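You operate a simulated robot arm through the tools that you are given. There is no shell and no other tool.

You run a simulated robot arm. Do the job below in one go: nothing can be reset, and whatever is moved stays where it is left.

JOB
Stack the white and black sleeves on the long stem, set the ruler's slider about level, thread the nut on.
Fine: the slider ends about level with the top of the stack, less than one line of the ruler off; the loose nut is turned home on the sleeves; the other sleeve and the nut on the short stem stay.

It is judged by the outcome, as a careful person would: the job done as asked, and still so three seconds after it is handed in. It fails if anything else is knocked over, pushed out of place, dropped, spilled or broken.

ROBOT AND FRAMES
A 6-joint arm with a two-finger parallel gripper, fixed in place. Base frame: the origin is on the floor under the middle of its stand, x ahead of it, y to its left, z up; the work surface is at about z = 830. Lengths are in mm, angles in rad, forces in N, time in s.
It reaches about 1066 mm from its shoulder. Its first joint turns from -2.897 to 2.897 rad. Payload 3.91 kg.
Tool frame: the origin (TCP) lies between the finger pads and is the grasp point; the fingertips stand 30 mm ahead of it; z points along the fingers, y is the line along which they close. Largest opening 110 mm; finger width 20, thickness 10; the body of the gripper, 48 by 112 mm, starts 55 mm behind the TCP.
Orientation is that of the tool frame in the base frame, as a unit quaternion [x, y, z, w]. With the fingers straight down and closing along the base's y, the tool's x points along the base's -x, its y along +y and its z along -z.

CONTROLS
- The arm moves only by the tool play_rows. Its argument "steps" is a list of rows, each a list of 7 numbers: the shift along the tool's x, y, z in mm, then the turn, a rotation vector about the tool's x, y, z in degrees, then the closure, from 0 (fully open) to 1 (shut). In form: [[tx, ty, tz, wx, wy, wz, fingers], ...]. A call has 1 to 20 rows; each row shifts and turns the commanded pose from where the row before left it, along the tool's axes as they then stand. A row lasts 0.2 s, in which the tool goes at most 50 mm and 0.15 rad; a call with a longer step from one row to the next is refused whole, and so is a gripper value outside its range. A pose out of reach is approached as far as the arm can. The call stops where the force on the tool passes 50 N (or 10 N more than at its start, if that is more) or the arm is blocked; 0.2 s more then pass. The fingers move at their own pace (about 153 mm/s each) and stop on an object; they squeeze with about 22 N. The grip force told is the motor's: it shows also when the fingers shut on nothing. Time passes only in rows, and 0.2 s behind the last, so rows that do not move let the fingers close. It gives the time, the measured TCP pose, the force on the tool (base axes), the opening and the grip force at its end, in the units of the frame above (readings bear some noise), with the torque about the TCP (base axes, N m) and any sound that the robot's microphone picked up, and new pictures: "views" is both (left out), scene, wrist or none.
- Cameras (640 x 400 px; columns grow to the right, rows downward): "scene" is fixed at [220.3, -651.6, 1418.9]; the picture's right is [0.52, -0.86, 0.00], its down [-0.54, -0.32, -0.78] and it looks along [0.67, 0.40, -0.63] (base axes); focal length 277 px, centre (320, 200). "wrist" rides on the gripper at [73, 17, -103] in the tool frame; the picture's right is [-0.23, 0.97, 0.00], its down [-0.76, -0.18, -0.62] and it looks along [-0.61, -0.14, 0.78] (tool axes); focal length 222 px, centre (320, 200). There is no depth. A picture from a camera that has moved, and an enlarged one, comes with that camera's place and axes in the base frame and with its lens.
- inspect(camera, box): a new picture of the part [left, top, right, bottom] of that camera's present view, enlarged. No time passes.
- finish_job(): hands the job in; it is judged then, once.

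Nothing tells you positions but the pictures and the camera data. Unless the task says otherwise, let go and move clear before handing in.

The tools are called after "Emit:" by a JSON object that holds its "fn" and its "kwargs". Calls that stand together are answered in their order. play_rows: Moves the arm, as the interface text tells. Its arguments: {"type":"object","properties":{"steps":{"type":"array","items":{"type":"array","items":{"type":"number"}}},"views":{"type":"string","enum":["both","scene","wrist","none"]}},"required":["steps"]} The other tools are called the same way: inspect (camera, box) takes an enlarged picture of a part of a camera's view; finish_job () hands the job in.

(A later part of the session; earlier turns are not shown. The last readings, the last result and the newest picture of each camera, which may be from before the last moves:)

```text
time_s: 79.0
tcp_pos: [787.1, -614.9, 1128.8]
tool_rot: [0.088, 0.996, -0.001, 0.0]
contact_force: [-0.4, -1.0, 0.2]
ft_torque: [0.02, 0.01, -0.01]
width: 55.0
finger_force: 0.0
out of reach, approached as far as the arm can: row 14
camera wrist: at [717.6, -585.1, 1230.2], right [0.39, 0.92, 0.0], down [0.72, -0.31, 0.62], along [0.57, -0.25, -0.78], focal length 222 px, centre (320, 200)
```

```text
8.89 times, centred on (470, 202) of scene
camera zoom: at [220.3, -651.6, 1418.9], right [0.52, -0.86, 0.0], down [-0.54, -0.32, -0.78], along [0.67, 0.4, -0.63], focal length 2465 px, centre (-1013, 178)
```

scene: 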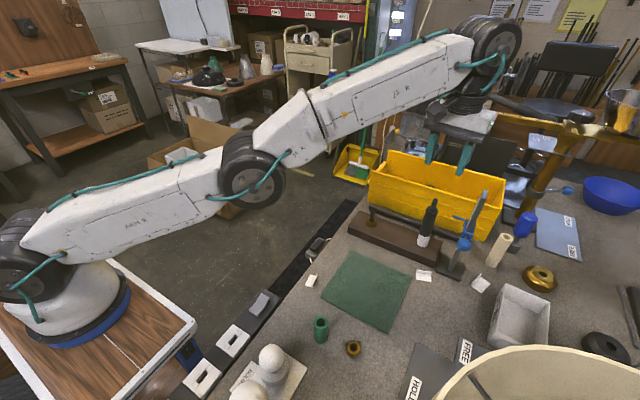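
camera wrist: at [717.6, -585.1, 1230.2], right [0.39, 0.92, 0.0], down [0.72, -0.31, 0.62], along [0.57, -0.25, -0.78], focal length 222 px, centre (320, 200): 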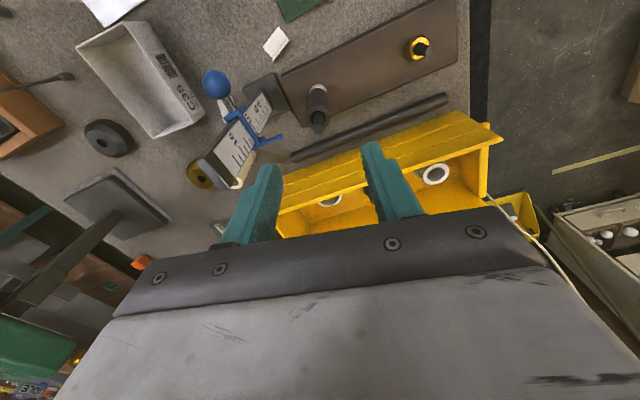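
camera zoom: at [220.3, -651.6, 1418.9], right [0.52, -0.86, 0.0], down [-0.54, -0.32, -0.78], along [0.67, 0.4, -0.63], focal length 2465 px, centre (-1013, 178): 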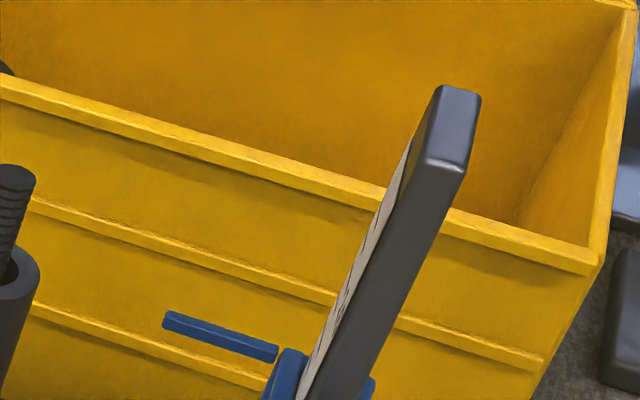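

By the scene view the pointer tip and stack top differ by less than about 1 mm. I'll also read the ruler directly in a tighter zoom.

Emit:
{"fn": "inspect", "kwargs": {"camera": "wrist", "box": [210, 80, 290, 190]}}

Emit:
{"fn": "inspect", "kwargs": {"camera": "scene", "box": [450, 190, 485, 260]}}

```text
3.64 times, centred on (250, 135) of wrist
camera zoom: at [717.6, -585.1, 1230.2], right [0.39, 0.92, 0.0], down [0.72, -0.31, 0.62], along [0.57, -0.25, -0.78], focal length 808 px, centre (574, 436)
```

zoom: 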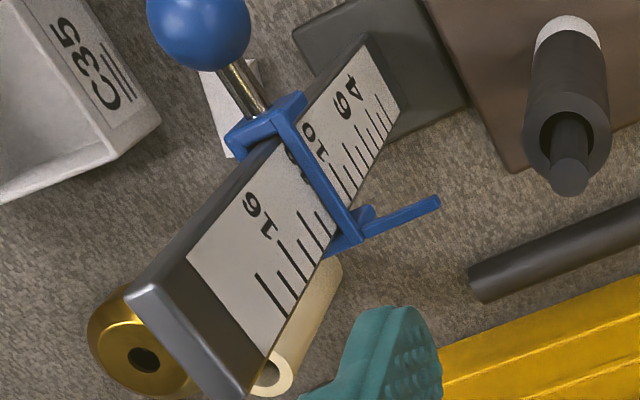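

```text
5.71 times, centred on (468, 225) of scene
camera zoom: at [220.3, -651.6, 1418.9], right [0.52, -0.86, 0.0], down [-0.54, -0.32, -0.78], along [0.67, 0.4, -0.63], focal length 1585 px, centre (-523, 57)
```

zoom: 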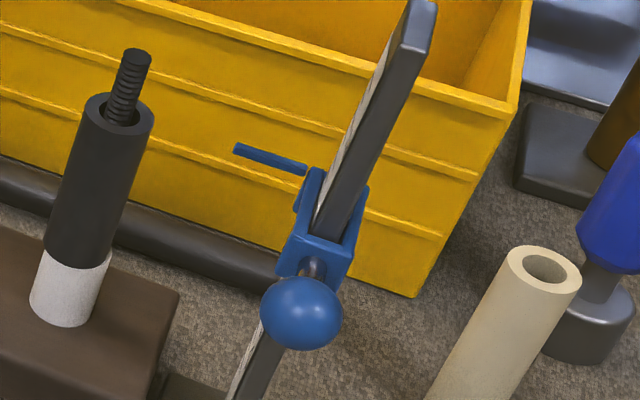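

The slider reads about 12, level with the stack top, so that part is done. Now I'll go for the loose nut near (461,-580) with the hand vertical.

Emit:
{"fn": "play_rows", "kwargs": {"steps": [[32.7, -2.26, 10, 0, 0, 0, 0.5], [32.7, -2.26, 18, 0, 0, 0, 0.5], [32.7, -2.26, 18, 0, 0, 0, 0.5], [32.7, -2.26, 18, 0, 0, 0, 0.5], [32.7, -2.26, 18, 0, 0, 0, 0.5], [32.7, -2.26, 18, 0, 0, 0, 0.5], [32.7, -2.26, 18, 0, 0, 0, 0.5], [32.7, -2.26, 18, 0, 0, 0, 0.5], [32.7, -2.26, 18, 0, 0, 0, 0.5], [32.7, -2.26, 18, 0, 0, 0, 0.5], [0, 0, 0, 0, 0, 0, 0.5], [0, 0, 0, 0, 0, 0, 0.5]]}}

Emit:
{"fn": "inspect", "kwargs": {"camera": "wrist", "box": [240, 60, 400, 200]}}

Emit:
{"fn": "inspect", "kwargs": {"camera": "scene", "box": [290, 300, 410, 390]}}

```text
time_s: 81.6
tcp_pos: [786.2, -614.7, 1127.5]
tool_rot: [0.088, 0.996, -0.001, 0.001]
contact_force: [-0.4, -0.4, 0.5]
ft_torque: [-0.02, -0.03, 0.01]
width: 55.3
finger_force: 0.1
out of reach, approached as far as the arm can: row 1, 2, 3, 4, 5, 6, 7, 8, 9, 10
camera wrist: at [717.4, -585.3, 1230.2], right [0.39, 0.92, 0.0], down [0.72, -0.31, 0.62], along [0.57, -0.25, -0.78], focal length 222 px, centre (320, 200)
```

scene: 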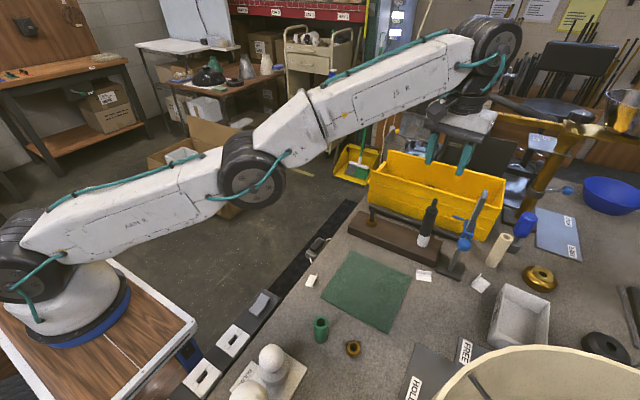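
wrist: 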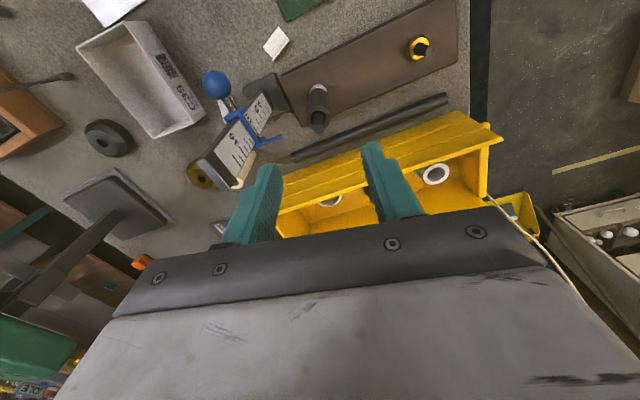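

```text
2.86 times, centred on (320, 130) of wrist
camera zoom: at [717.4, -585.3, 1230.2], right [0.39, 0.92, 0.0], down [0.72, -0.31, 0.62], along [0.57, -0.25, -0.78], focal length 635 px, centre (320, 400)
```

zoom: 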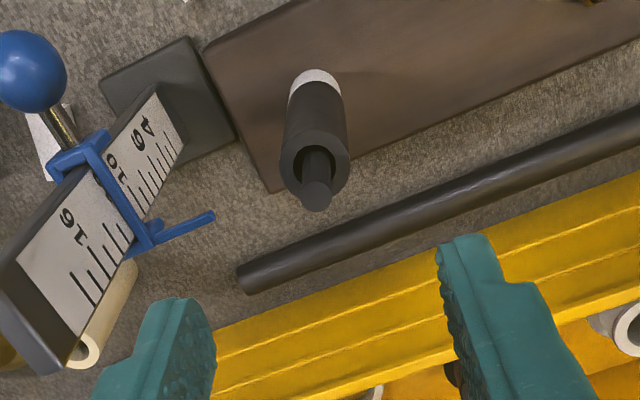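

```text
4.44 times, centred on (350, 345) of scene
camera zoom: at [220.3, -651.6, 1418.9], right [0.52, -0.86, 0.0], down [-0.54, -0.32, -0.78], along [0.67, 0.4, -0.63], focal length 1233 px, centre (187, -444)
```

zoom: 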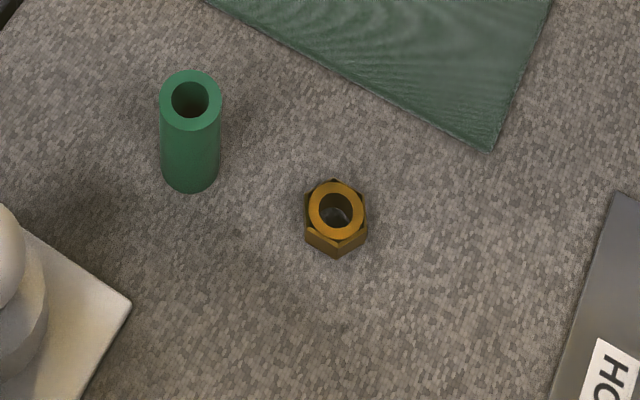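

The arm is stuck nearly straight, and the last rows were reported out of reach. I'll send a single still row to see how it behaves.

Emit:
{"fn": "play_rows", "kwargs": {"steps": [[0, 0, 0, 0, 0, 0, 0.5]], "views": "none"}}

```text
time_s: 82.0
tcp_pos: [786.1, -614.9, 1128.6]
tool_rot: [0.087, 0.996, -0.001, 0.001]
contact_force: [0.5, 0.4, -0.1]
ft_torque: [-0.02, -0.02, -0.02]
width: 55.3
finger_force: 0.0
```

The commanded pose seems to be held here. I'll try a small retreat step.

Emit:
{"fn": "play_rows", "kwargs": {"steps": [[4, 0, 3, 0, 0, 0, 0.5], [4, 0, 3, 0, 0, 0, 0.5]], "views": "none"}}

```text
time_s: 82.6
tcp_pos: [783.7, -618.4, 1125.0]
tool_rot: [0.087, 0.996, -0.001, 0.0]
contact_force: [-0.2, 0.3, 0.1]
ft_torque: [-0.01, -0.01, 0.0]
width: 55.0
finger_force: 0.1
out of reach, approached as far as the arm can: row 1, 2
```

Small steps do move it. I'll keep retreating with small steps until the elbow bends again.

Emit:
{"fn": "play_rows", "kwargs": {"steps": [[3, 0, 3, 0, 0, 0, 0.5], [3, 0, 3, 0, 0, 0, 0.5], [3, 0, 3, 0, 0, 0, 0.5], [3, 0, 3, 0, 0, 0, 0.5], [3, 0, 3, 0, 0, 0, 0.5], [3, 0, 3, 0, 0, 0, 0.5]], "views": "none"}}

```text
time_s: 84.0
tcp_pos: [780.0, -625.1, 1115.5]
tool_rot: [0.087, 0.996, -0.001, 0.0]
contact_force: [0.3, 0.2, 0.6]
ft_torque: [-0.03, -0.01, 0.0]
width: 55.1
finger_force: 0.0
out of reach, approached as far as the arm can: row 2, 3, 4, 5, 6
```

It's sliding along the reach limit rather than retreating. I'll try smaller inward steps with pauses so the elbow can unbend from straight.

Emit:
{"fn": "play_rows", "kwargs": {"steps": [[1, 0, 1, 0, 0, 0, 0.5], [0, 0, 0, 0, 0, 0, 0.5], [1, 0, 1, 0, 0, 0, 0.5], [0, 0, 0, 0, 0, 0, 0.5], [1, 0, 1, 0, 0, 0, 0.5], [0, 0, 0, 0, 0, 0, 0.5]], "views": "none"}}

```text
time_s: 85.4
tcp_pos: [778.0, -627.0, 1114.6]
tool_rot: [0.087, 0.996, -0.001, 0.0]
contact_force: [1.0, -0.2, -0.2]
ft_torque: [0.02, -0.01, -0.02]
width: 55.3
finger_force: 0.0
out of reach, approached as far as the arm can: row 5
```

Emit:
{"fn": "play_rows", "kwargs": {"steps": [[0, 0, 0, 0, 0, 0, 0.5], [0, 0, 0, 0, 0, 0, 0.5], [0, 0, 0, 0, 0, 0, 0.5], [0, 0, 0, 0, 0, 0, 0.5], [0, 0, 0, 0, 0, 0, 0.5]], "views": "scene"}}

```text
time_s: 86.6
tcp_pos: [779.2, -626.9, 1114.4]
tool_rot: [0.087, 0.996, -0.002, 0.0]
contact_force: [-0.2, 0.2, -0.4]
ft_torque: [0.03, 0.0, 0.01]
width: 55.0
finger_force: 0.1
```

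scene: 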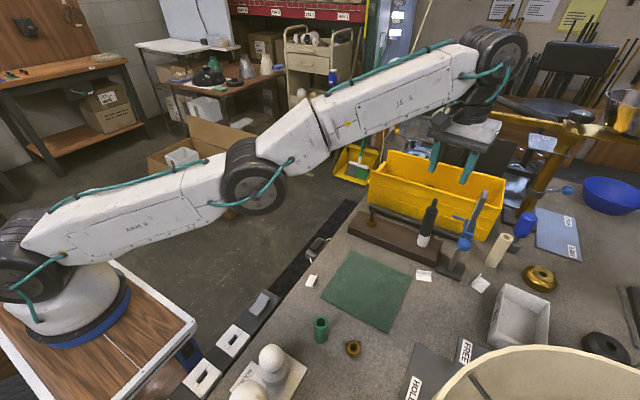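

I'll try moving purely downward, which should bend the elbow the right way, and watch which rows get flagged.

Emit:
{"fn": "play_rows", "kwargs": {"steps": [[0, 0, 2, 0, 0, 0, 0.5], [0, 0, 2, 0, 0, 0, 0.5], [0, 0, 2, 0, 0, 0, 0.5], [0, 0, 2, 0, 0, 0, 0.5], [0, 0, 2, 0, 0, 0, 0.5], [0, 0, 0, 0, 0, 0, 0.5]], "views": "none"}}

```text
time_s: 88.0
tcp_pos: [781.9, -629.1, 1106.5]
tool_rot: [0.086, 0.996, -0.001, 0.0]
contact_force: [-0.4, 0.7, -0.4]
ft_torque: [-0.01, -0.01, 0.01]
width: 55.1
finger_force: 0.0
out of reach, approached as far as the arm can: row 5
```

The solver is stuck near the straight-arm singularity and slides along the reach sphere. I'll swing sideways along the arc, clear of the stem and ruler, then use larger downward steps there to bend the elbow.

Emit:
{"fn": "play_rows", "kwargs": {"steps": [[-10.76, 20.1, 0, 0, 0, 0, 0.5], [-10.3, 20.3, 0, 0, 0, 0, 0.5], [-9.86, 20.55, 0, 0, 0, 0, 0.5], [-9.37, 20.77, 0, 0, 0, 0, 0.5], [-8.87, 20.98, 0, 0, 0, 0, 0.5], [0, 0, 0, 0, 0, 0, 0.5]], "views": "scene"}}

```text
time_s: 89.4
tcp_pos: [858.7, -547.0, 1108.1]
tool_rot: [0.087, 0.996, -0.001, 0.0]
contact_force: [-0.2, 0.8, -0.3]
ft_torque: [-0.01, 0.0, 0.01]
width: 54.7
finger_force: 0.0
out of reach, approached as far as the arm can: row 1, 2, 4
```

scene: 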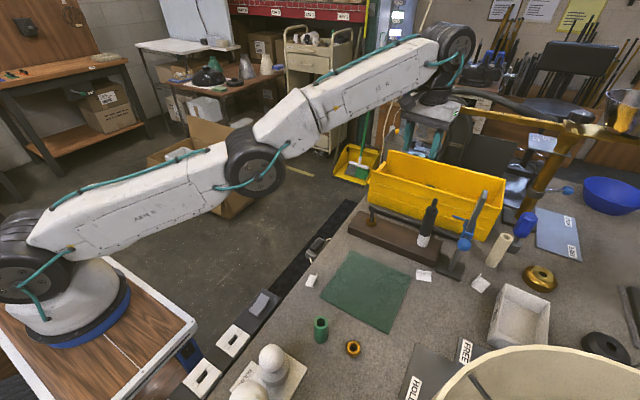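

I'm clear of the stem and ruler now. I'll use larger downward steps here to get the elbow to bend.

Emit:
{"fn": "play_rows", "kwargs": {"steps": [[0, 0, 25, 0, 0, 0, 0.5], [0, 0, 25, 0, 0, 0, 0.5], [0, 0, 0, 0, 0, 0, 0.5], [0, 0, 0, 0, 0, 0, 0.5]], "views": "none"}}

```text
time_s: 90.4
tcp_pos: [867.5, -553.8, 1073.9]
tool_rot: [0.087, 0.996, -0.001, -0.001]
contact_force: [0.1, -0.2, 0.3]
ft_torque: [0.0, -0.02, -0.03]
width: 55.1
finger_force: 0.2
out of reach, approached as far as the arm can: row 1, 2
```

It's still on the limit, though the elbow should now be slightly bent. I'll try a firm inward and downward command here, where the path back is clear.

Emit:
{"fn": "play_rows", "kwargs": {"steps": [[40, 0, 15, 0, 0, 0, 0.5], [0, 0, 0, 0, 0, 0, 0.5], [0, 0, 0, 0, 0, 0, 0.5]], "views": "none"}}

```text
time_s: 91.2
tcp_pos: [865.1, -557.6, 1074.3]
tool_rot: [0.086, 0.996, 0.0, 0.0]
contact_force: [0.1, -0.2, -0.7]
ft_torque: [-0.02, -0.03, 0.01]
width: 55.1
finger_force: 0.0
out of reach, approached as far as the arm can: row 1
```

Emit:
{"fn": "play_rows", "kwargs": {"steps": [[1, 0, 1, 0, 0, 0, 0.5], [1, 0, 1, 0, 0, 0, 0.5], [1, 0, 1, 0, 0, 0, 0.5], [1, 0, 1, 0, 0, 0, 0.5], [1, 0, 1, 0, 0, 0, 0.5], [1, 0, 1, 0, 0, 0, 0.5], [1, 0, 1, 0, 0, 0, 0.5], [1, 0, 1, 0, 0, 0, 0.5], [1, 0, 1, 0, 0, 0, 0.5], [1, 0, 1, 0, 0, 0, 0.5]], "views": "scene"}}

Emit:
{"fn": "inspect", "kwargs": {"camera": "scene", "box": [0, 20, 480, 320]}}

```text
time_s: 93.4
tcp_pos: [863.7, -561.7, 1071.5]
tool_rot: [0.088, 0.996, -0.001, 0.001]
contact_force: [0.1, -0.2, 0.3]
ft_torque: [0.02, 0.0, 0.04]
width: 54.9
finger_force: 0.0
out of reach, approached as far as the arm can: row 3, 7, 10
```

scene: 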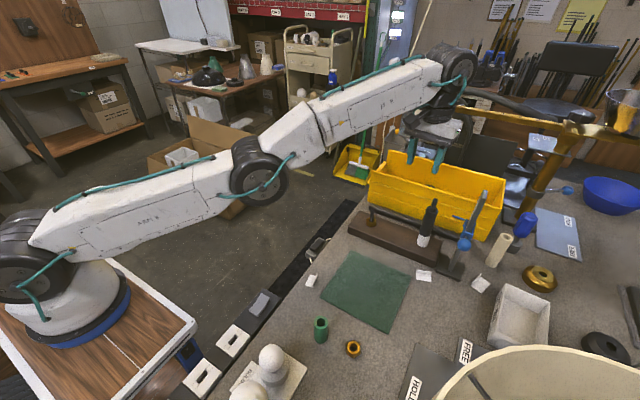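

```text
1.33 times, centred on (240, 170) of scene
camera zoom: at [220.3, -651.6, 1418.9], right [0.52, -0.86, 0.0], down [-0.54, -0.32, -0.78], along [0.67, 0.4, -0.63], focal length 370 px, centre (427, 240)
```

zoom: 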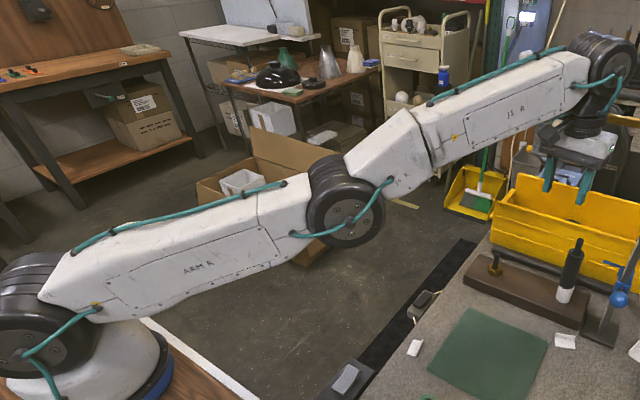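

I suspect the wrist pitch is at its joint limit in this stretched pose. I'll try tilting the tool outward a little to relieve it.

Emit:
{"fn": "play_rows", "kwargs": {"steps": [[0, 0, 0, 0, -3, 0, 0.5], [0, 0, 0, 0, -3, 0, 0.5], [0, 0, 0, 0, -3, 0, 0.5], [0, 0, 0, 0, 0, 0, 0.5]], "views": "scene"}}

```text
time_s: 94.4
tcp_pos: [883.3, -579.4, 1079.1]
tool_rot: [0.087, 0.993, -0.007, 0.078]
contact_force: [0.5, -0.3, -0.3]
ft_torque: [0.01, 0.01, -0.02]
width: 54.9
finger_force: 0.0
out of reach, approached as far as the arm can: row 1, 2, 3
```

scene: 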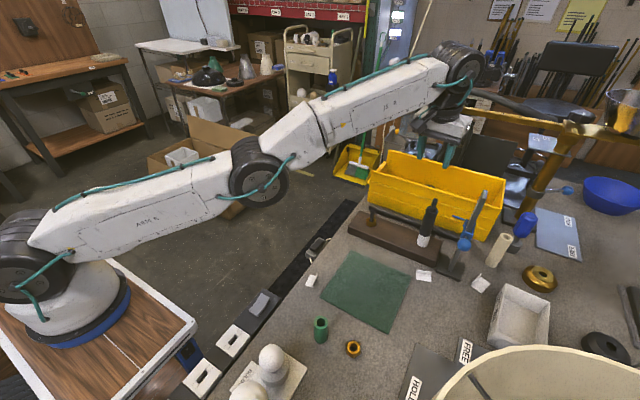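

The tilt pivoted about the wrist with the arm straight, so the elbow itself is the stuck joint. I'll pitch the fingers inward while moving the TCP inward, keeping the wrist in place, which should bend the elbow upward.

Emit:
{"fn": "play_rows", "kwargs": {"steps": [[9.4, 0, 0, 0, 3, 0, 0.5], [9.4, 0, 0, 0, 3, 0, 0.5], [9.4, 0, 0, 0, 3, 0, 0.5], [9.4, 0, 0, 0, 3, 0, 0.5], [9.4, 0, 0, 0, 3, 0, 0.5], [9.4, 0, 0, 0, 3, 0, 0.5], [0, 0, 0, 0, 0, 0, 0.5]], "views": "scene"}}

```text
time_s: 96.0
tcp_pos: [833.1, -566.7, 1077.0]
tool_rot: [0.087, 0.995, 0.003, -0.052]
contact_force: [-1.0, -0.3, 0.3]
ft_torque: [-0.04, 0.03, -0.01]
width: 54.9
finger_force: 0.2
out of reach, approached as far as the arm can: row 5, 6
```

scene: 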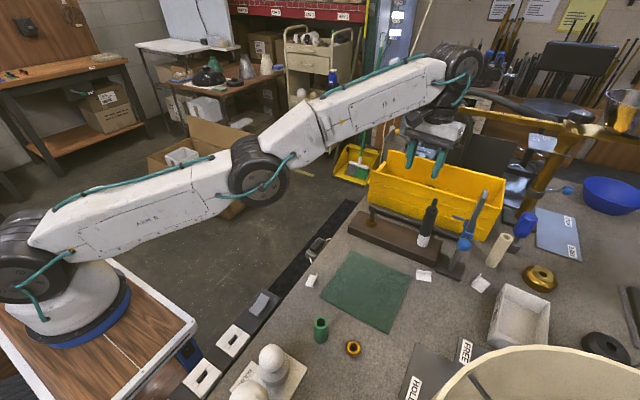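

The wrist-to-TCP length looks closer to 198 mm, so my shift per step was slightly too small. I'll continue with a larger inward shift per degree.

Emit:
{"fn": "play_rows", "kwargs": {"steps": [[10.9, 0, 0, 0, 3, 0, 0.5], [10.9, 0, 0, 0, 3, 0, 0.5], [10.9, 0, 0, 0, 3, 0, 0.5], [10.9, 0, 0, 0, 3, 0, 0.5], [10.9, 0, 0, 0, 3, 0, 0.5], [10.9, 0, 0, 0, 3, 0, 0.5], [0, 0, 0, 0, 0, 0, 0.5]], "views": "scene"}}

```text
time_s: 97.6
tcp_pos: [770.8, -561.5, 1074.3]
tool_rot: [0.086, 0.975, 0.017, -0.206]
contact_force: [-0.4, -0.2, -0.3]
ft_torque: [0.0, -0.02, -0.01]
width: 55.0
finger_force: 0.0
out of reach, approached as far as the arm can: row 4, 6
```

scene: 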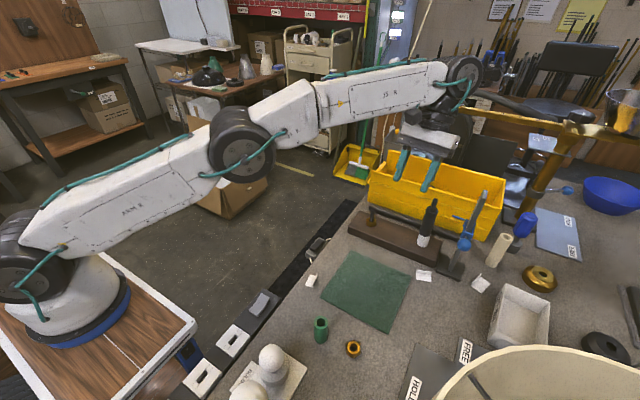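

The elbow has bent upward again. Now I'll move inward with that tilt.

Emit:
{"fn": "play_rows", "kwargs": {"steps": [[9, 0, 4, 0, 0, 0, 0.5], [9, 0, 4, 0, 0, 0, 0.5], [18, 0, 8, 0, 0, 0, 0.5], [18, 0, 8, 0, 0, 0, 0.5], [18, 0, 8, 0, 0, 0, 0.5], [18, 0, 8, 0, 0, 0, 0.5], [18, 0, 8, 0, 0, 0, 0.5], [18, 0, 8, 0, 0, 0, 0.5], [0, 0, 0, 0, 0, 0, 0.5]], "views": "scene"}}

```text
time_s: 99.6
tcp_pos: [635.7, -538.5, 1075.5]
tool_rot: [0.086, 0.975, 0.017, -0.206]
contact_force: [1.3, 0.6, -0.8]
ft_torque: [-0.01, -0.02, 0.0]
width: 54.9
finger_force: 0.0
```

scene: 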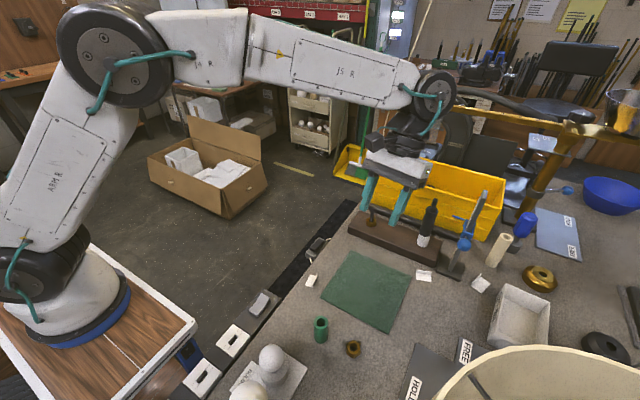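

The arm is free again, and I'll keep away from full stretch from here on. I'll bring the hand vertical and go above the nut.

Emit:
{"fn": "play_rows", "kwargs": {"steps": [[0, 0, 0, 0, -6, 0, 0.5], [0, 0, 0, 0, -6, 0, 0.5], [0, 0, 0, 0, -6, 0, 0.5], [0, 0, 0, 0, -6, 0, 0.5], [27.5, -11.9, 20.9, 0, 0, 0, 0.5], [27.5, -11.9, 20.9, 0, 0, 0, 0.5], [27.5, -11.9, 20.9, 0, 0, 0, 0.5], [27.5, -11.9, 20.9, 0, 0, 0, 0.5], [27.5, -11.9, 20.9, 0, 0, 0, 0.5], [27.5, -11.9, 20.9, 0, 0, 0, 0.5], [0, 0, 0, 0, 0, 0, 0.5], [0, 0, 0, 0, 0, 0, 0.5]]}}

Emit:
{"fn": "inspect", "kwargs": {"camera": "wrist", "box": [240, 60, 400, 200]}}

Emit:
{"fn": "inspect", "kwargs": {"camera": "scene", "box": [400, 180, 500, 280]}}

```text
time_s: 102.2
tcp_pos: [461.0, -579.5, 946.8]
tool_rot: [0.087, 0.996, -0.001, 0.001]
contact_force: [-0.6, -0.7, 0.0]
ft_torque: [-0.01, 0.0, -0.02]
width: 54.9
finger_force: 0.0
camera wrist: at [392.9, -549.1, 1050.2], right [0.39, 0.92, 0.0], down [0.72, -0.31, 0.62], along [0.57, -0.25, -0.78], focal length 222 px, centre (320, 200)
```

scene: 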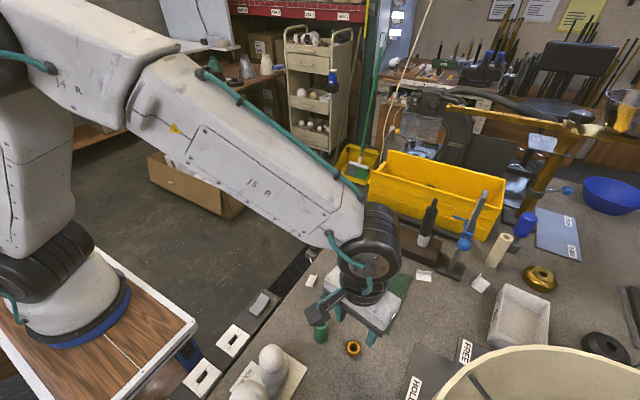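
wrist: 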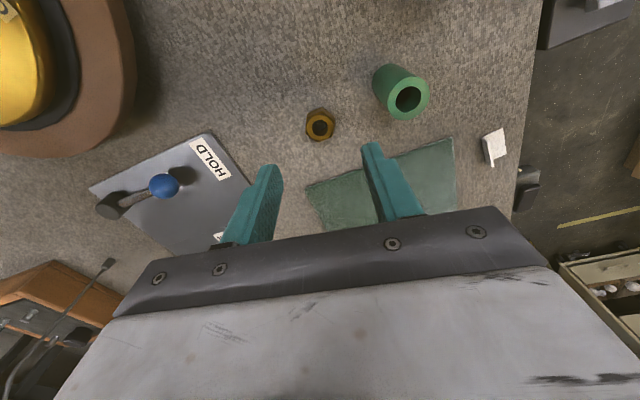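

```text
2.86 times, centred on (320, 130) of wrist
camera zoom: at [392.9, -549.1, 1050.2], right [0.39, 0.92, 0.0], down [0.72, -0.31, 0.62], along [0.57, -0.25, -0.78], focal length 635 px, centre (320, 400)
```

zoom: 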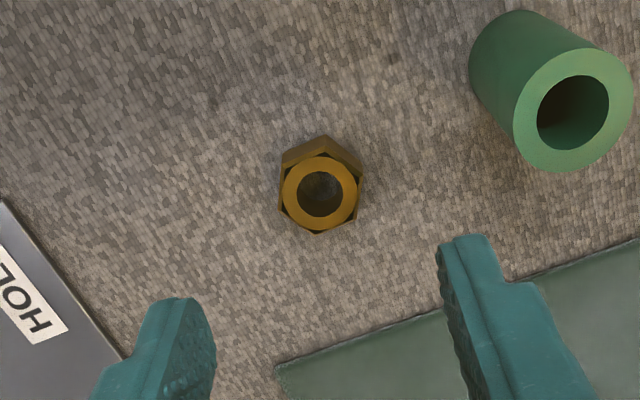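

```text
4.00 times, centred on (450, 230) of scene
camera zoom: at [220.3, -651.6, 1418.9], right [0.52, -0.86, 0.0], down [-0.54, -0.32, -0.78], along [0.67, 0.4, -0.63], focal length 1109 px, centre (-200, 80)
```

zoom: 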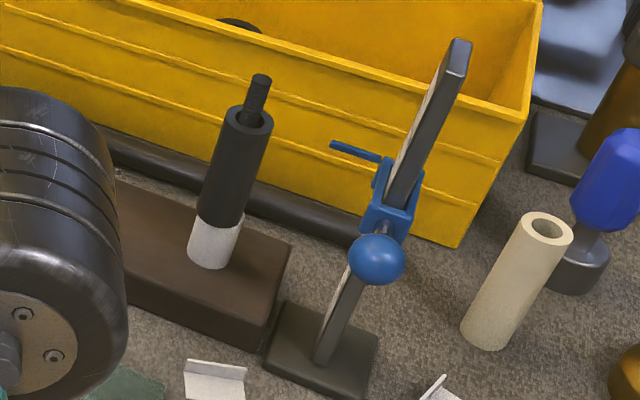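

The nut is right under the hand, with flats facing about 61° and about 27 mm across. I'll turn the hand so the fingers face the flats and check.

Emit:
{"fn": "play_rows", "kwargs": {"steps": [[0, 0, 0, 0, 0, 6.17, 0.5], [0, 0, 0, 0, 0, 6.17, 0.5], [0, 0, 0, 0, 0, 6.16, 0.5], [0, 0, 10, 0, 0, 0, 0.5], [0, 0, 20, 0, 0, 0, 0.5], [0, 0, 0, 0, 0, 0, 0.5], [0, 0, 0, 0, 0, 0, 0.5]]}}

Emit:
{"fn": "inspect", "kwargs": {"camera": "wrist", "box": [240, 60, 400, 200]}}

Emit:
{"fn": "inspect", "kwargs": {"camera": "scene", "box": [300, 280, 420, 380]}}

```text
time_s: 103.8
tcp_pos: [460.8, -578.8, 919.6]
tool_rot: [0.247, 0.969, 0.0, 0.0]
contact_force: [-1.3, 0.2, 0.1]
ft_torque: [0.02, 0.01, -0.03]
width: 55.0
finger_force: 0.2
camera wrist: at [404.8, -529.2, 1022.0], right [0.66, 0.75, 0.0], down [0.58, -0.52, 0.62], along [0.47, -0.42, -0.78], focal length 222 px, centre (320, 200)
```

scene: 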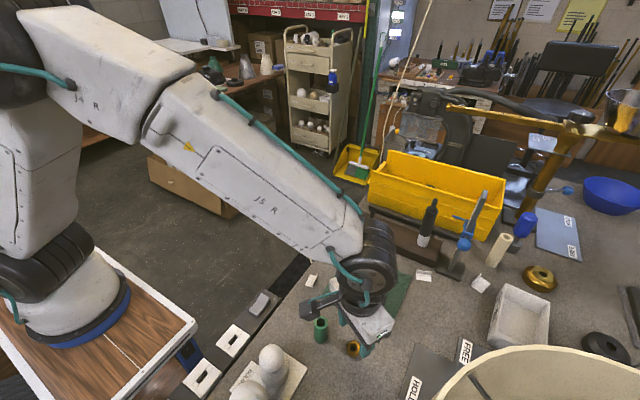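
wrist: 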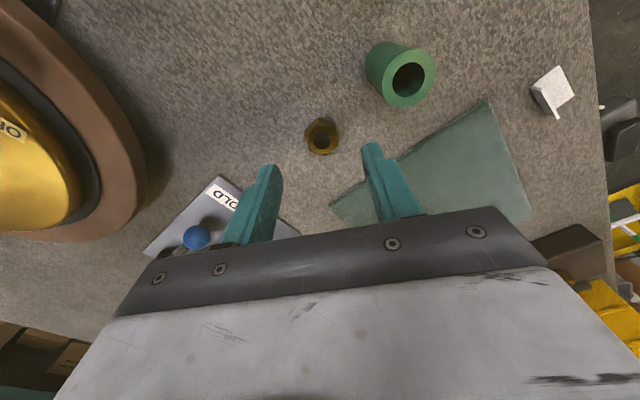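

```text
2.86 times, centred on (320, 130) of wrist
camera zoom: at [404.8, -529.2, 1022.0], right [0.66, 0.75, 0.0], down [0.58, -0.52, 0.62], along [0.47, -0.42, -0.78], focal length 635 px, centre (320, 400)
```

zoom: 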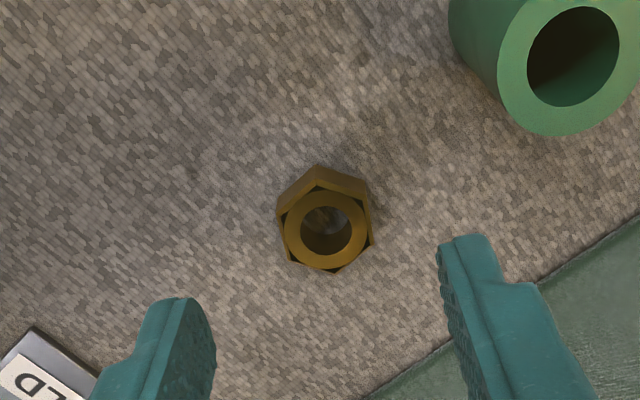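

```text
4.00 times, centred on (360, 330) of scene
camera zoom: at [220.3, -651.6, 1418.9], right [0.52, -0.86, 0.0], down [-0.54, -0.32, -0.78], along [0.67, 0.4, -0.63], focal length 1109 px, centre (160, -320)
```

zoom: 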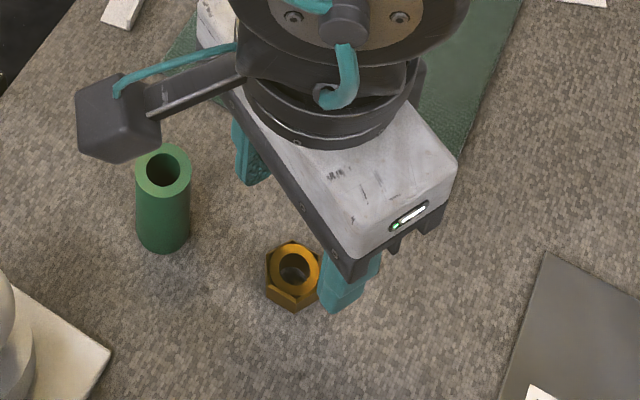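

I'll zoom tighter on the nut to pin down its flats.

Emit:
{"fn": "inspect", "kwargs": {"camera": "wrist", "box": [295, 105, 350, 165]}}

```text
6.67 times, centred on (322, 135) of wrist
camera zoom: at [404.8, -529.2, 1022.0], right [0.66, 0.75, 0.0], down [0.58, -0.52, 0.62], along [0.47, -0.42, -0.78], focal length 1481 px, centre (303, 633)
```

zoom: 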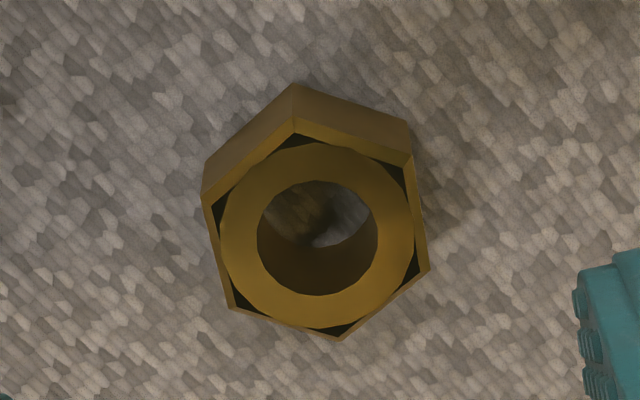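

The flats face about 59°, with the nut near (463,-579). I'll make a small yaw and position trim and descend most of the way.

Emit:
{"fn": "play_rows", "kwargs": {"steps": [[-1.6, 1.0, 0, 0, 0, 0, 0.5], [0, 0, 0, 0, 0, 2.2, 0.5], [0, 0, 12, 0, 0, 0, 0.5], [0, 0, 12, 0, 0, 0, 0.5], [0, 0, 12, 0, 0, 0, 0.5], [0, 0, 6, 0, 0, 0, 0.5], [0, 0, 0, 0, 0, 0, 0.5], [0, 0, 0, 0, 0, 0, 0.5]], "views": "none"}}

Emit:
{"fn": "inspect", "kwargs": {"camera": "wrist", "box": [260, 100, 400, 220]}}

Emit:
{"fn": "inspect", "kwargs": {"camera": "scene", "box": [300, 290, 420, 380]}}

```text
time_s: 105.6
tcp_pos: [463.1, -578.7, 877.8]
tool_rot: [0.265, 0.964, 0.0, 0.0]
contact_force: [0.8, 0.7, -0.7]
ft_torque: [0.0, 0.0, -0.03]
width: 55.0
finger_force: 0.1
```

```text
3.33 times, centred on (330, 160) of wrist
camera zoom: at [409.5, -527.5, 980.0], right [0.69, 0.72, 0.0], down [0.56, -0.54, 0.62], along [0.45, -0.43, -0.78], focal length 740 px, centre (287, 333)
```

zoom: 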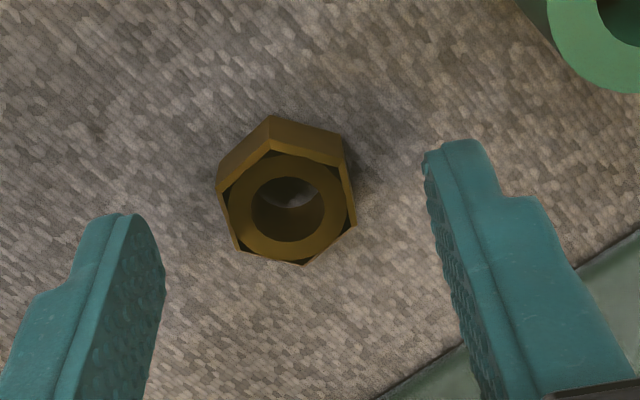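

```text
4.44 times, centred on (360, 335) of scene
camera zoom: at [220.3, -651.6, 1418.9], right [0.52, -0.86, 0.0], down [-0.54, -0.32, -0.78], along [0.67, 0.4, -0.63], focal length 1233 px, centre (142, -400)
```

zoom: 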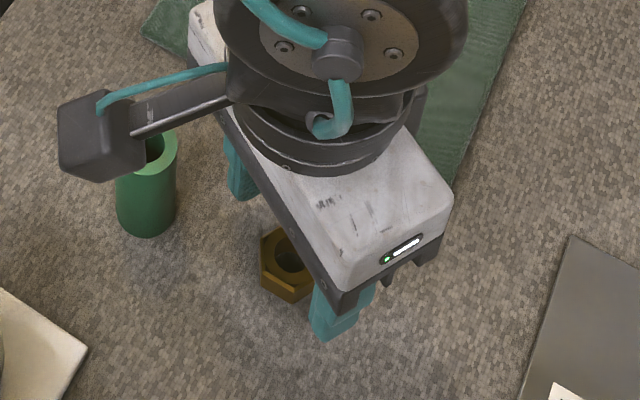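

The nut is centred between the fingers. I'll lower the last 13 mm and close on the flats.

Emit:
{"fn": "play_rows", "kwargs": {"steps": [[0.3, 0.5, 6, 0, 0, 0, 0.5], [0, 0, 7, 0, 0, 0, 0.5], [0, 0, 0, 0, 0, 0, 0.5], [0, 0, 0, 0, 0, 0, 0.65], [0, 0, 0, 0, 0, 0, 0.75], [0, 0, 0, 0, 0, 0, 0.85], [0, 0, 0, 0, 0, 0, 0.9], [0, 0, 0, 0, 0, 0, 0.9]], "views": "none"}}

Emit:
{"fn": "inspect", "kwargs": {"camera": "wrist", "box": [260, 110, 400, 220]}}

Emit:
{"fn": "inspect", "kwargs": {"camera": "scene", "box": [300, 290, 420, 380]}}

```text
time_s: 107.4
tcp_pos: [463.8, -577.9, 863.4]
tool_rot: [0.265, 0.964, -0.001, 0.0]
contact_force: [-0.3, 0.2, -0.7]
ft_torque: [0.01, 0.01, 0.0]
width: 26.2
finger_force: 21.8
```

```text
3.64 times, centred on (330, 165) of wrist
camera zoom: at [408.7, -526.6, 966.5], right [0.69, 0.72, 0.0], down [0.56, -0.54, 0.62], along [0.45, -0.43, -0.78], focal length 808 px, centre (284, 327)
```

zoom: 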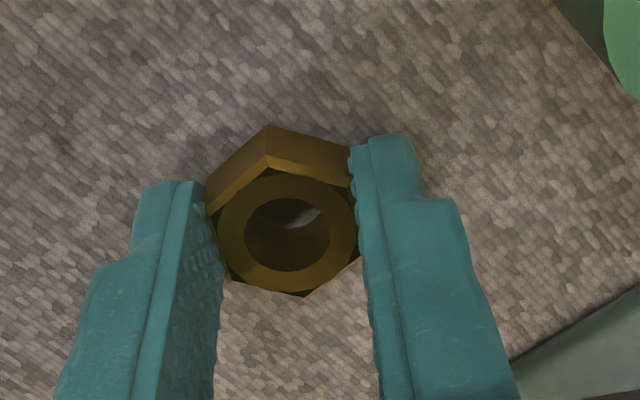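

```text
4.44 times, centred on (360, 335) of scene
camera zoom: at [220.3, -651.6, 1418.9], right [0.52, -0.86, 0.0], down [-0.54, -0.32, -0.78], along [0.67, 0.4, -0.63], focal length 1233 px, centre (142, -400)
```

zoom: 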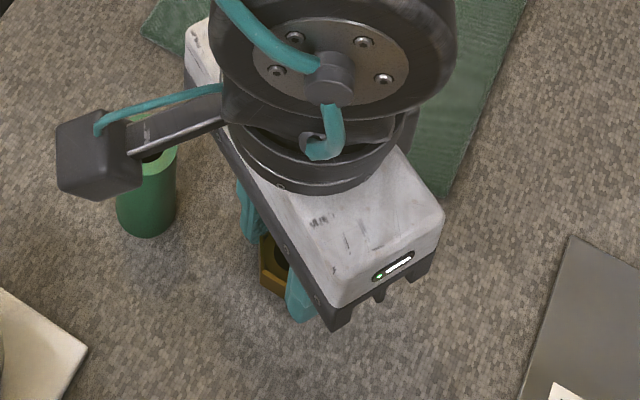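

The nut is held on its flats at 26 mm. I'll lift it and carry it toward the stem, stopping short.

Emit:
{"fn": "play_rows", "kwargs": {"steps": [[0, 0, -8, 0, 0, 0, 0.9], [0, 0, -20, 0, 0, 0, 0.9], [0, 0, -28, 0, 0, 0, 0.9], [0, 0, -28, 0, 0, 0, 0.9], [0, 0, -28, 0, 0, 0, 0.9], [0, 0, -28, 0, 0, 0, 0.9], [0, 0, -28, 0, 0, 0, 0.9], [0, 0, -28, 0, 0, 0, 0.9], [-30.6, 14.5, 0, 0, 0, 0, 0.9], [-30.6, 14.5, 0, 0, 0, 0, 0.9], [-30.6, 14.5, 0, 0, 0, 0, 0.9], [-30.6, 14.5, 0, 0, 0, 0, 0.9], [-30.6, 14.5, 0, 0, 0, 0, 0.9], [-30.6, 14.5, 0, 0, 0, 0, 0.9], [-30.6, 14.5, 0, 0, 0, 0, 0.9], [0, 0, 0, 0, 0, 0, 0.9], [0, 0, 0, 0, 0, 0, 0.9]]}}

Emit:
{"fn": "inspect", "kwargs": {"camera": "wrist", "box": [260, 110, 400, 220]}}

```text
time_s: 111.0
tcp_pos: [700.5, -599.3, 1061.6]
tool_rot: [0.265, 0.964, -0.001, 0.0]
contact_force: [0.0, 0.4, 0.3]
ft_torque: [0.01, 0.02, -0.01]
width: 26.3
finger_force: 21.6
camera wrist: at [645.9, -547.6, 1163.3], right [0.69, 0.72, 0.0], down [0.56, -0.54, 0.62], along [0.45, -0.43, -0.78], focal length 222 px, centre (320, 200)
```

scene: 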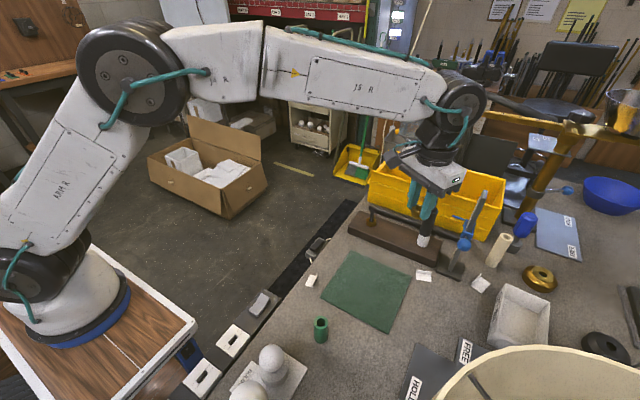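
wrist: 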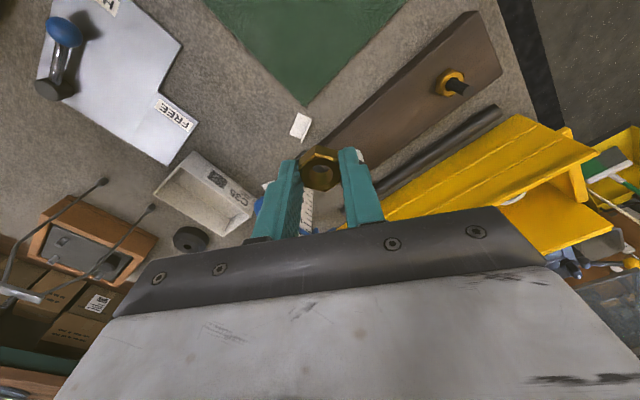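

```text
3.64 times, centred on (330, 165) of wrist
camera zoom: at [645.9, -547.6, 1163.3], right [0.69, 0.72, 0.0], down [0.56, -0.54, 0.62], along [0.45, -0.43, -0.78], focal length 808 px, centre (284, 327)
```

zoom: 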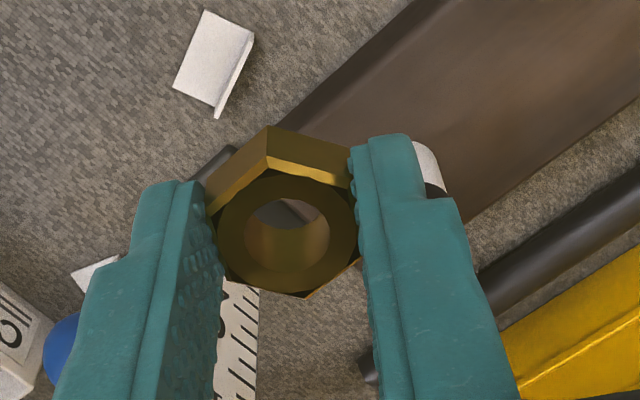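

The nut hangs level in the fingers. To have the longest clockwise sweep available, I'll rotate the hand counter-clockwise first and see that the wrist allows it.

Emit:
{"fn": "play_rows", "kwargs": {"steps": [[0, 0, 0, 0, 0, -8.25, 0.9], [0, 0, 0, 0, 0, -8.25, 0.9], [0, 0, 0, 0, 0, -8.25, 0.9], [0, 0, 0, 0, 0, -8.25, 0.9], [0, 0, 0, 0, 0, -8.25, 0.9], [0, 0, 0, 0, 0, -8.25, 0.9], [0, 0, 0, 0, 0, -8.25, 0.9], [0, 0, 0, 0, 0, -8.25, 0.9], [0, 0, 0, 0, 0, 0, 0.9]]}}

Emit:
{"fn": "inspect", "kwargs": {"camera": "wrist", "box": [240, 90, 420, 220]}}

```text
time_s: 113.0
tcp_pos: [698.5, -600.9, 1060.8]
tool_rot: [-0.304, 0.953, 0.0, 0.001]
contact_force: [-0.4, -0.1, 0.8]
ft_torque: [-0.06, 0.02, -0.01]
width: 26.0
finger_force: 21.8
camera wrist: at [629.4, -629.0, 1163.4], right [-0.38, 0.93, 0.0], down [0.72, 0.3, 0.62], along [0.58, 0.23, -0.78], focal length 222 px, centre (320, 200)
```

scene: 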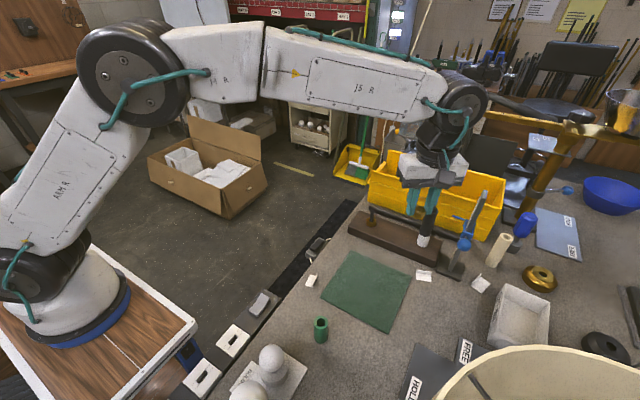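
wrist: 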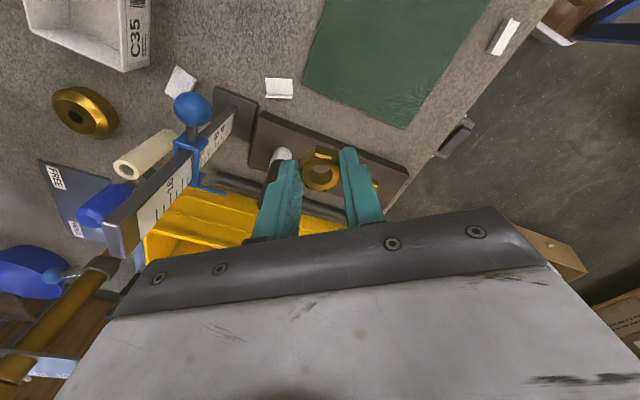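

```text
3.08 times, centred on (330, 155) of wrist
camera zoom: at [629.4, -629.0, 1163.4], right [-0.38, 0.93, 0.0], down [0.72, 0.3, 0.62], along [0.58, 0.23, -0.78], focal length 684 px, centre (289, 338)
```

zoom: 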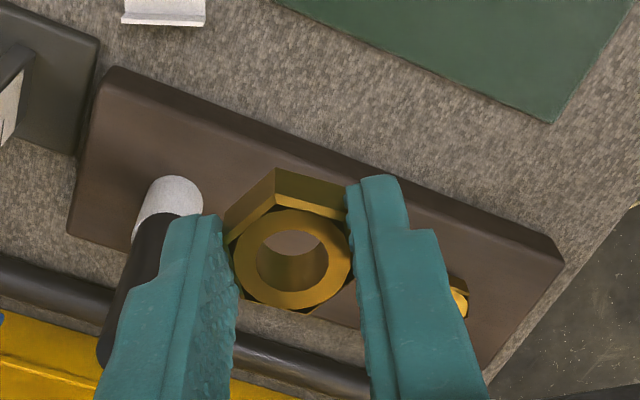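

The wrist allows that. The hand is at yaw +35°, with the nut about 17 mm above stem-tip height. I'll move over the stem and check alignment from both cameras.

Emit:
{"fn": "play_rows", "kwargs": {"steps": [[-16.2, -17.5, 0, 0, 0, 0, 0.9], [-16.2, -17.5, 0, 0, 0, 0, 0.9], [-16.2, -17.5, 0, 0, 0, 0, 0.9], [-14, -15, 0, 0, 0, 0, 0.9], [0, 0, 0, 0, 0, 0, 0.9], [0, 0, 0, 0, 0, 0, 0.9]]}}

Emit:
{"fn": "inspect", "kwargs": {"camera": "wrist", "box": [260, 80, 400, 200]}}

Emit:
{"fn": "inspect", "kwargs": {"camera": "scene", "box": [410, 170, 470, 220]}}

```text
time_s: 114.4
tcp_pos: [790.2, -619.0, 1059.7]
tool_rot: [-0.303, 0.953, -0.001, 0.0]
contact_force: [0.0, -0.5, -0.8]
ft_torque: [0.03, 0.0, 0.01]
width: 26.3
finger_force: 22.0
camera wrist: at [721.1, -647.1, 1162.8], right [-0.38, 0.93, 0.0], down [0.72, 0.3, 0.62], along [0.58, 0.23, -0.78], focal length 222 px, centre (320, 200)
```

scene: 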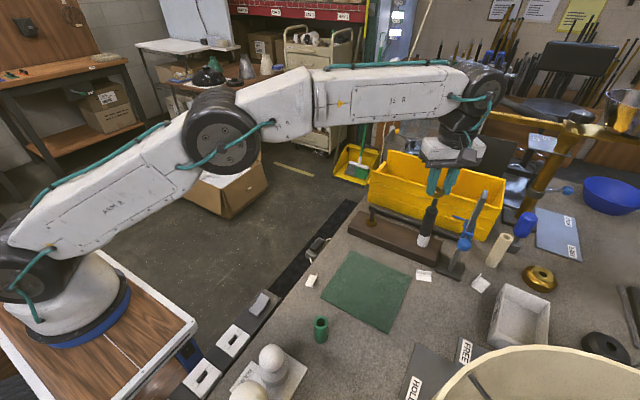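
wrist: 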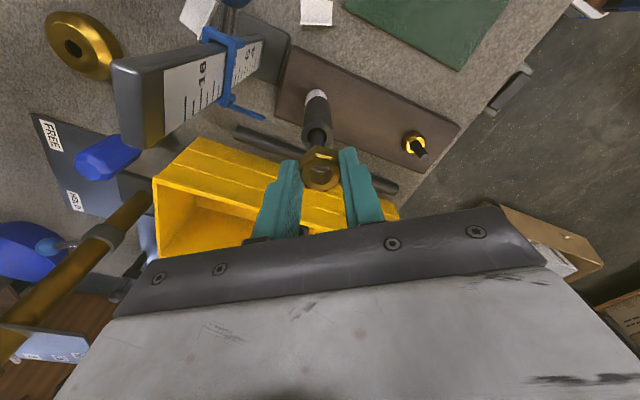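

```text
3.33 times, centred on (330, 140) of wrist
camera zoom: at [721.1, -647.1, 1162.8], right [-0.38, 0.93, 0.0], down [0.72, 0.3, 0.62], along [0.58, 0.23, -0.78], focal length 740 px, centre (287, 400)
```

zoom: 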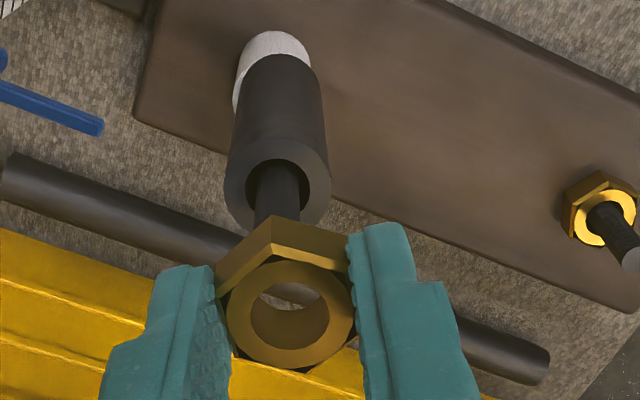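

```text
8.00 times, centred on (440, 195) of scene
camera zoom: at [220.3, -651.6, 1418.9], right [0.52, -0.86, 0.0], down [-0.54, -0.32, -0.78], along [0.67, 0.4, -0.63], focal length 2219 px, centre (-640, 240)
```

zoom: 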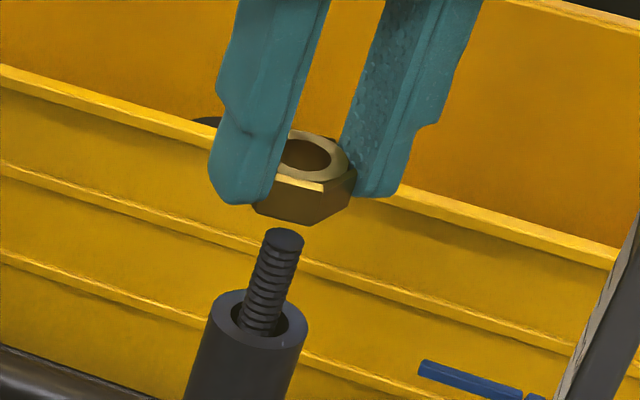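

The scene view shows the nut just above the tip, but at this yaw the two camera views are nearly parallel. I'll rotate to about -30° yaw, where the views cross better, and align there.

Emit:
{"fn": "play_rows", "kwargs": {"steps": [[0, 0, 0, 0, 0, 8.2, 0.9], [0, 0, 0, 0, 0, 8.2, 0.9], [0, 0, 0, 0, 0, 8.2, 0.9], [0, 0, 0, 0, 0, 8.2, 0.9], [0, 0, 0, 0, 0, 8.2, 0.9], [0, 0, 0, 0, 0, 8.2, 0.9], [0, 0, 0, 0, 0, 8.2, 0.9], [0, 0, 0, 0, 0, 8.2, 0.9], [0, 0, 0, 0, 0, 0, 0.9], [0, 0, 0, 0, 0, 0, 0.9]], "views": "none"}}

Emit:
{"fn": "inspect", "kwargs": {"camera": "wrist", "box": [260, 80, 400, 200]}}

Emit:
{"fn": "inspect", "kwargs": {"camera": "scene", "box": [410, 170, 470, 220]}}

```text
time_s: 116.6
tcp_pos: [788.7, -619.2, 1060.4]
tool_rot: [0.262, 0.965, -0.001, 0.001]
contact_force: [-0.5, 0.5, 0.0]
ft_torque: [-0.01, 0.01, 0.01]
width: 26.0
finger_force: 21.8
```

```text
3.33 times, centred on (330, 140) of wrist
camera zoom: at [734.3, -567.9, 1163.0], right [0.69, 0.73, 0.0], down [0.57, -0.54, 0.62], along [0.45, -0.43, -0.78], focal length 740 px, centre (287, 400)
```

zoom: 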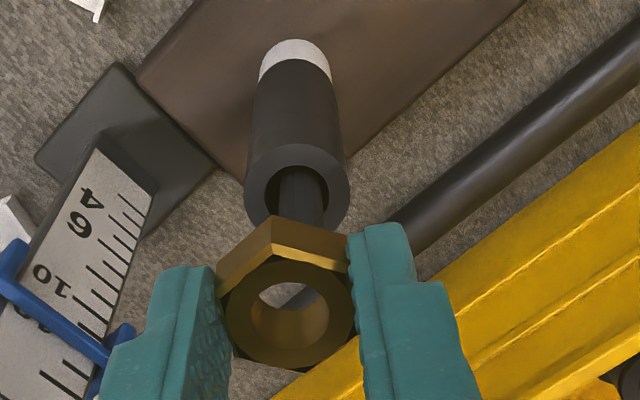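

```text
8.00 times, centred on (440, 195) of scene
camera zoom: at [220.3, -651.6, 1418.9], right [0.52, -0.86, 0.0], down [-0.54, -0.32, -0.78], along [0.67, 0.4, -0.63], focal length 2219 px, centre (-640, 240)
```

zoom: 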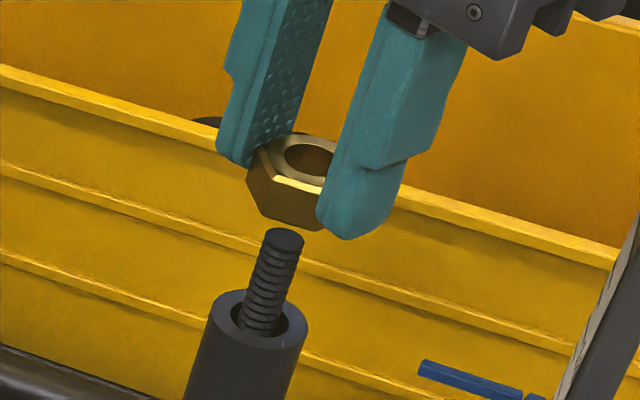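

I'll zoom in further to pin down the nut's height and its offset in the hand.

Emit:
{"fn": "inspect", "kwargs": {"camera": "scene", "box": [434, 180, 454, 202]}}

Emit:
{"fn": "inspect", "kwargs": {"camera": "wrist", "box": [295, 120, 350, 195]}}

```text
16.00 times, centred on (444, 191) of scene
camera zoom: at [220.3, -651.6, 1418.9], right [0.52, -0.86, 0.0], down [-0.54, -0.32, -0.78], along [0.67, 0.4, -0.63], focal length 4437 px, centre (-1664, 344)
```

zoom: 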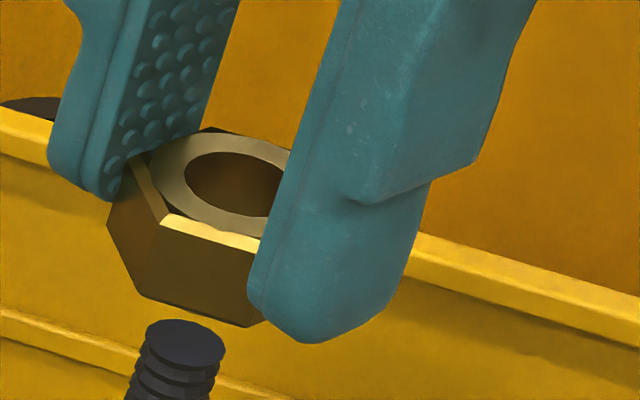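

```text
5.33 times, centred on (322, 158) of wrist
camera zoom: at [734.3, -567.9, 1163.0], right [0.69, 0.73, 0.0], down [0.57, -0.54, 0.62], along [0.45, -0.43, -0.78], focal length 1185 px, centre (307, 427)
```

zoom: 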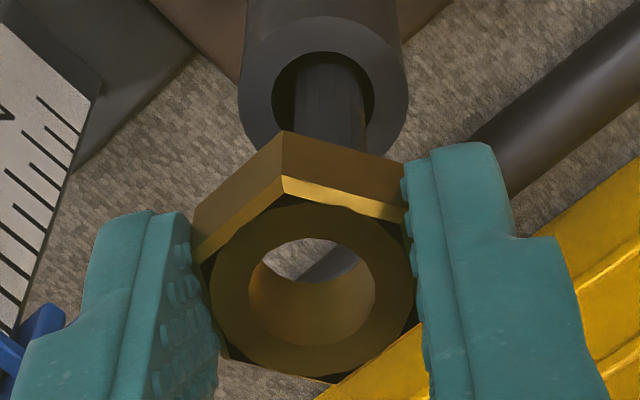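

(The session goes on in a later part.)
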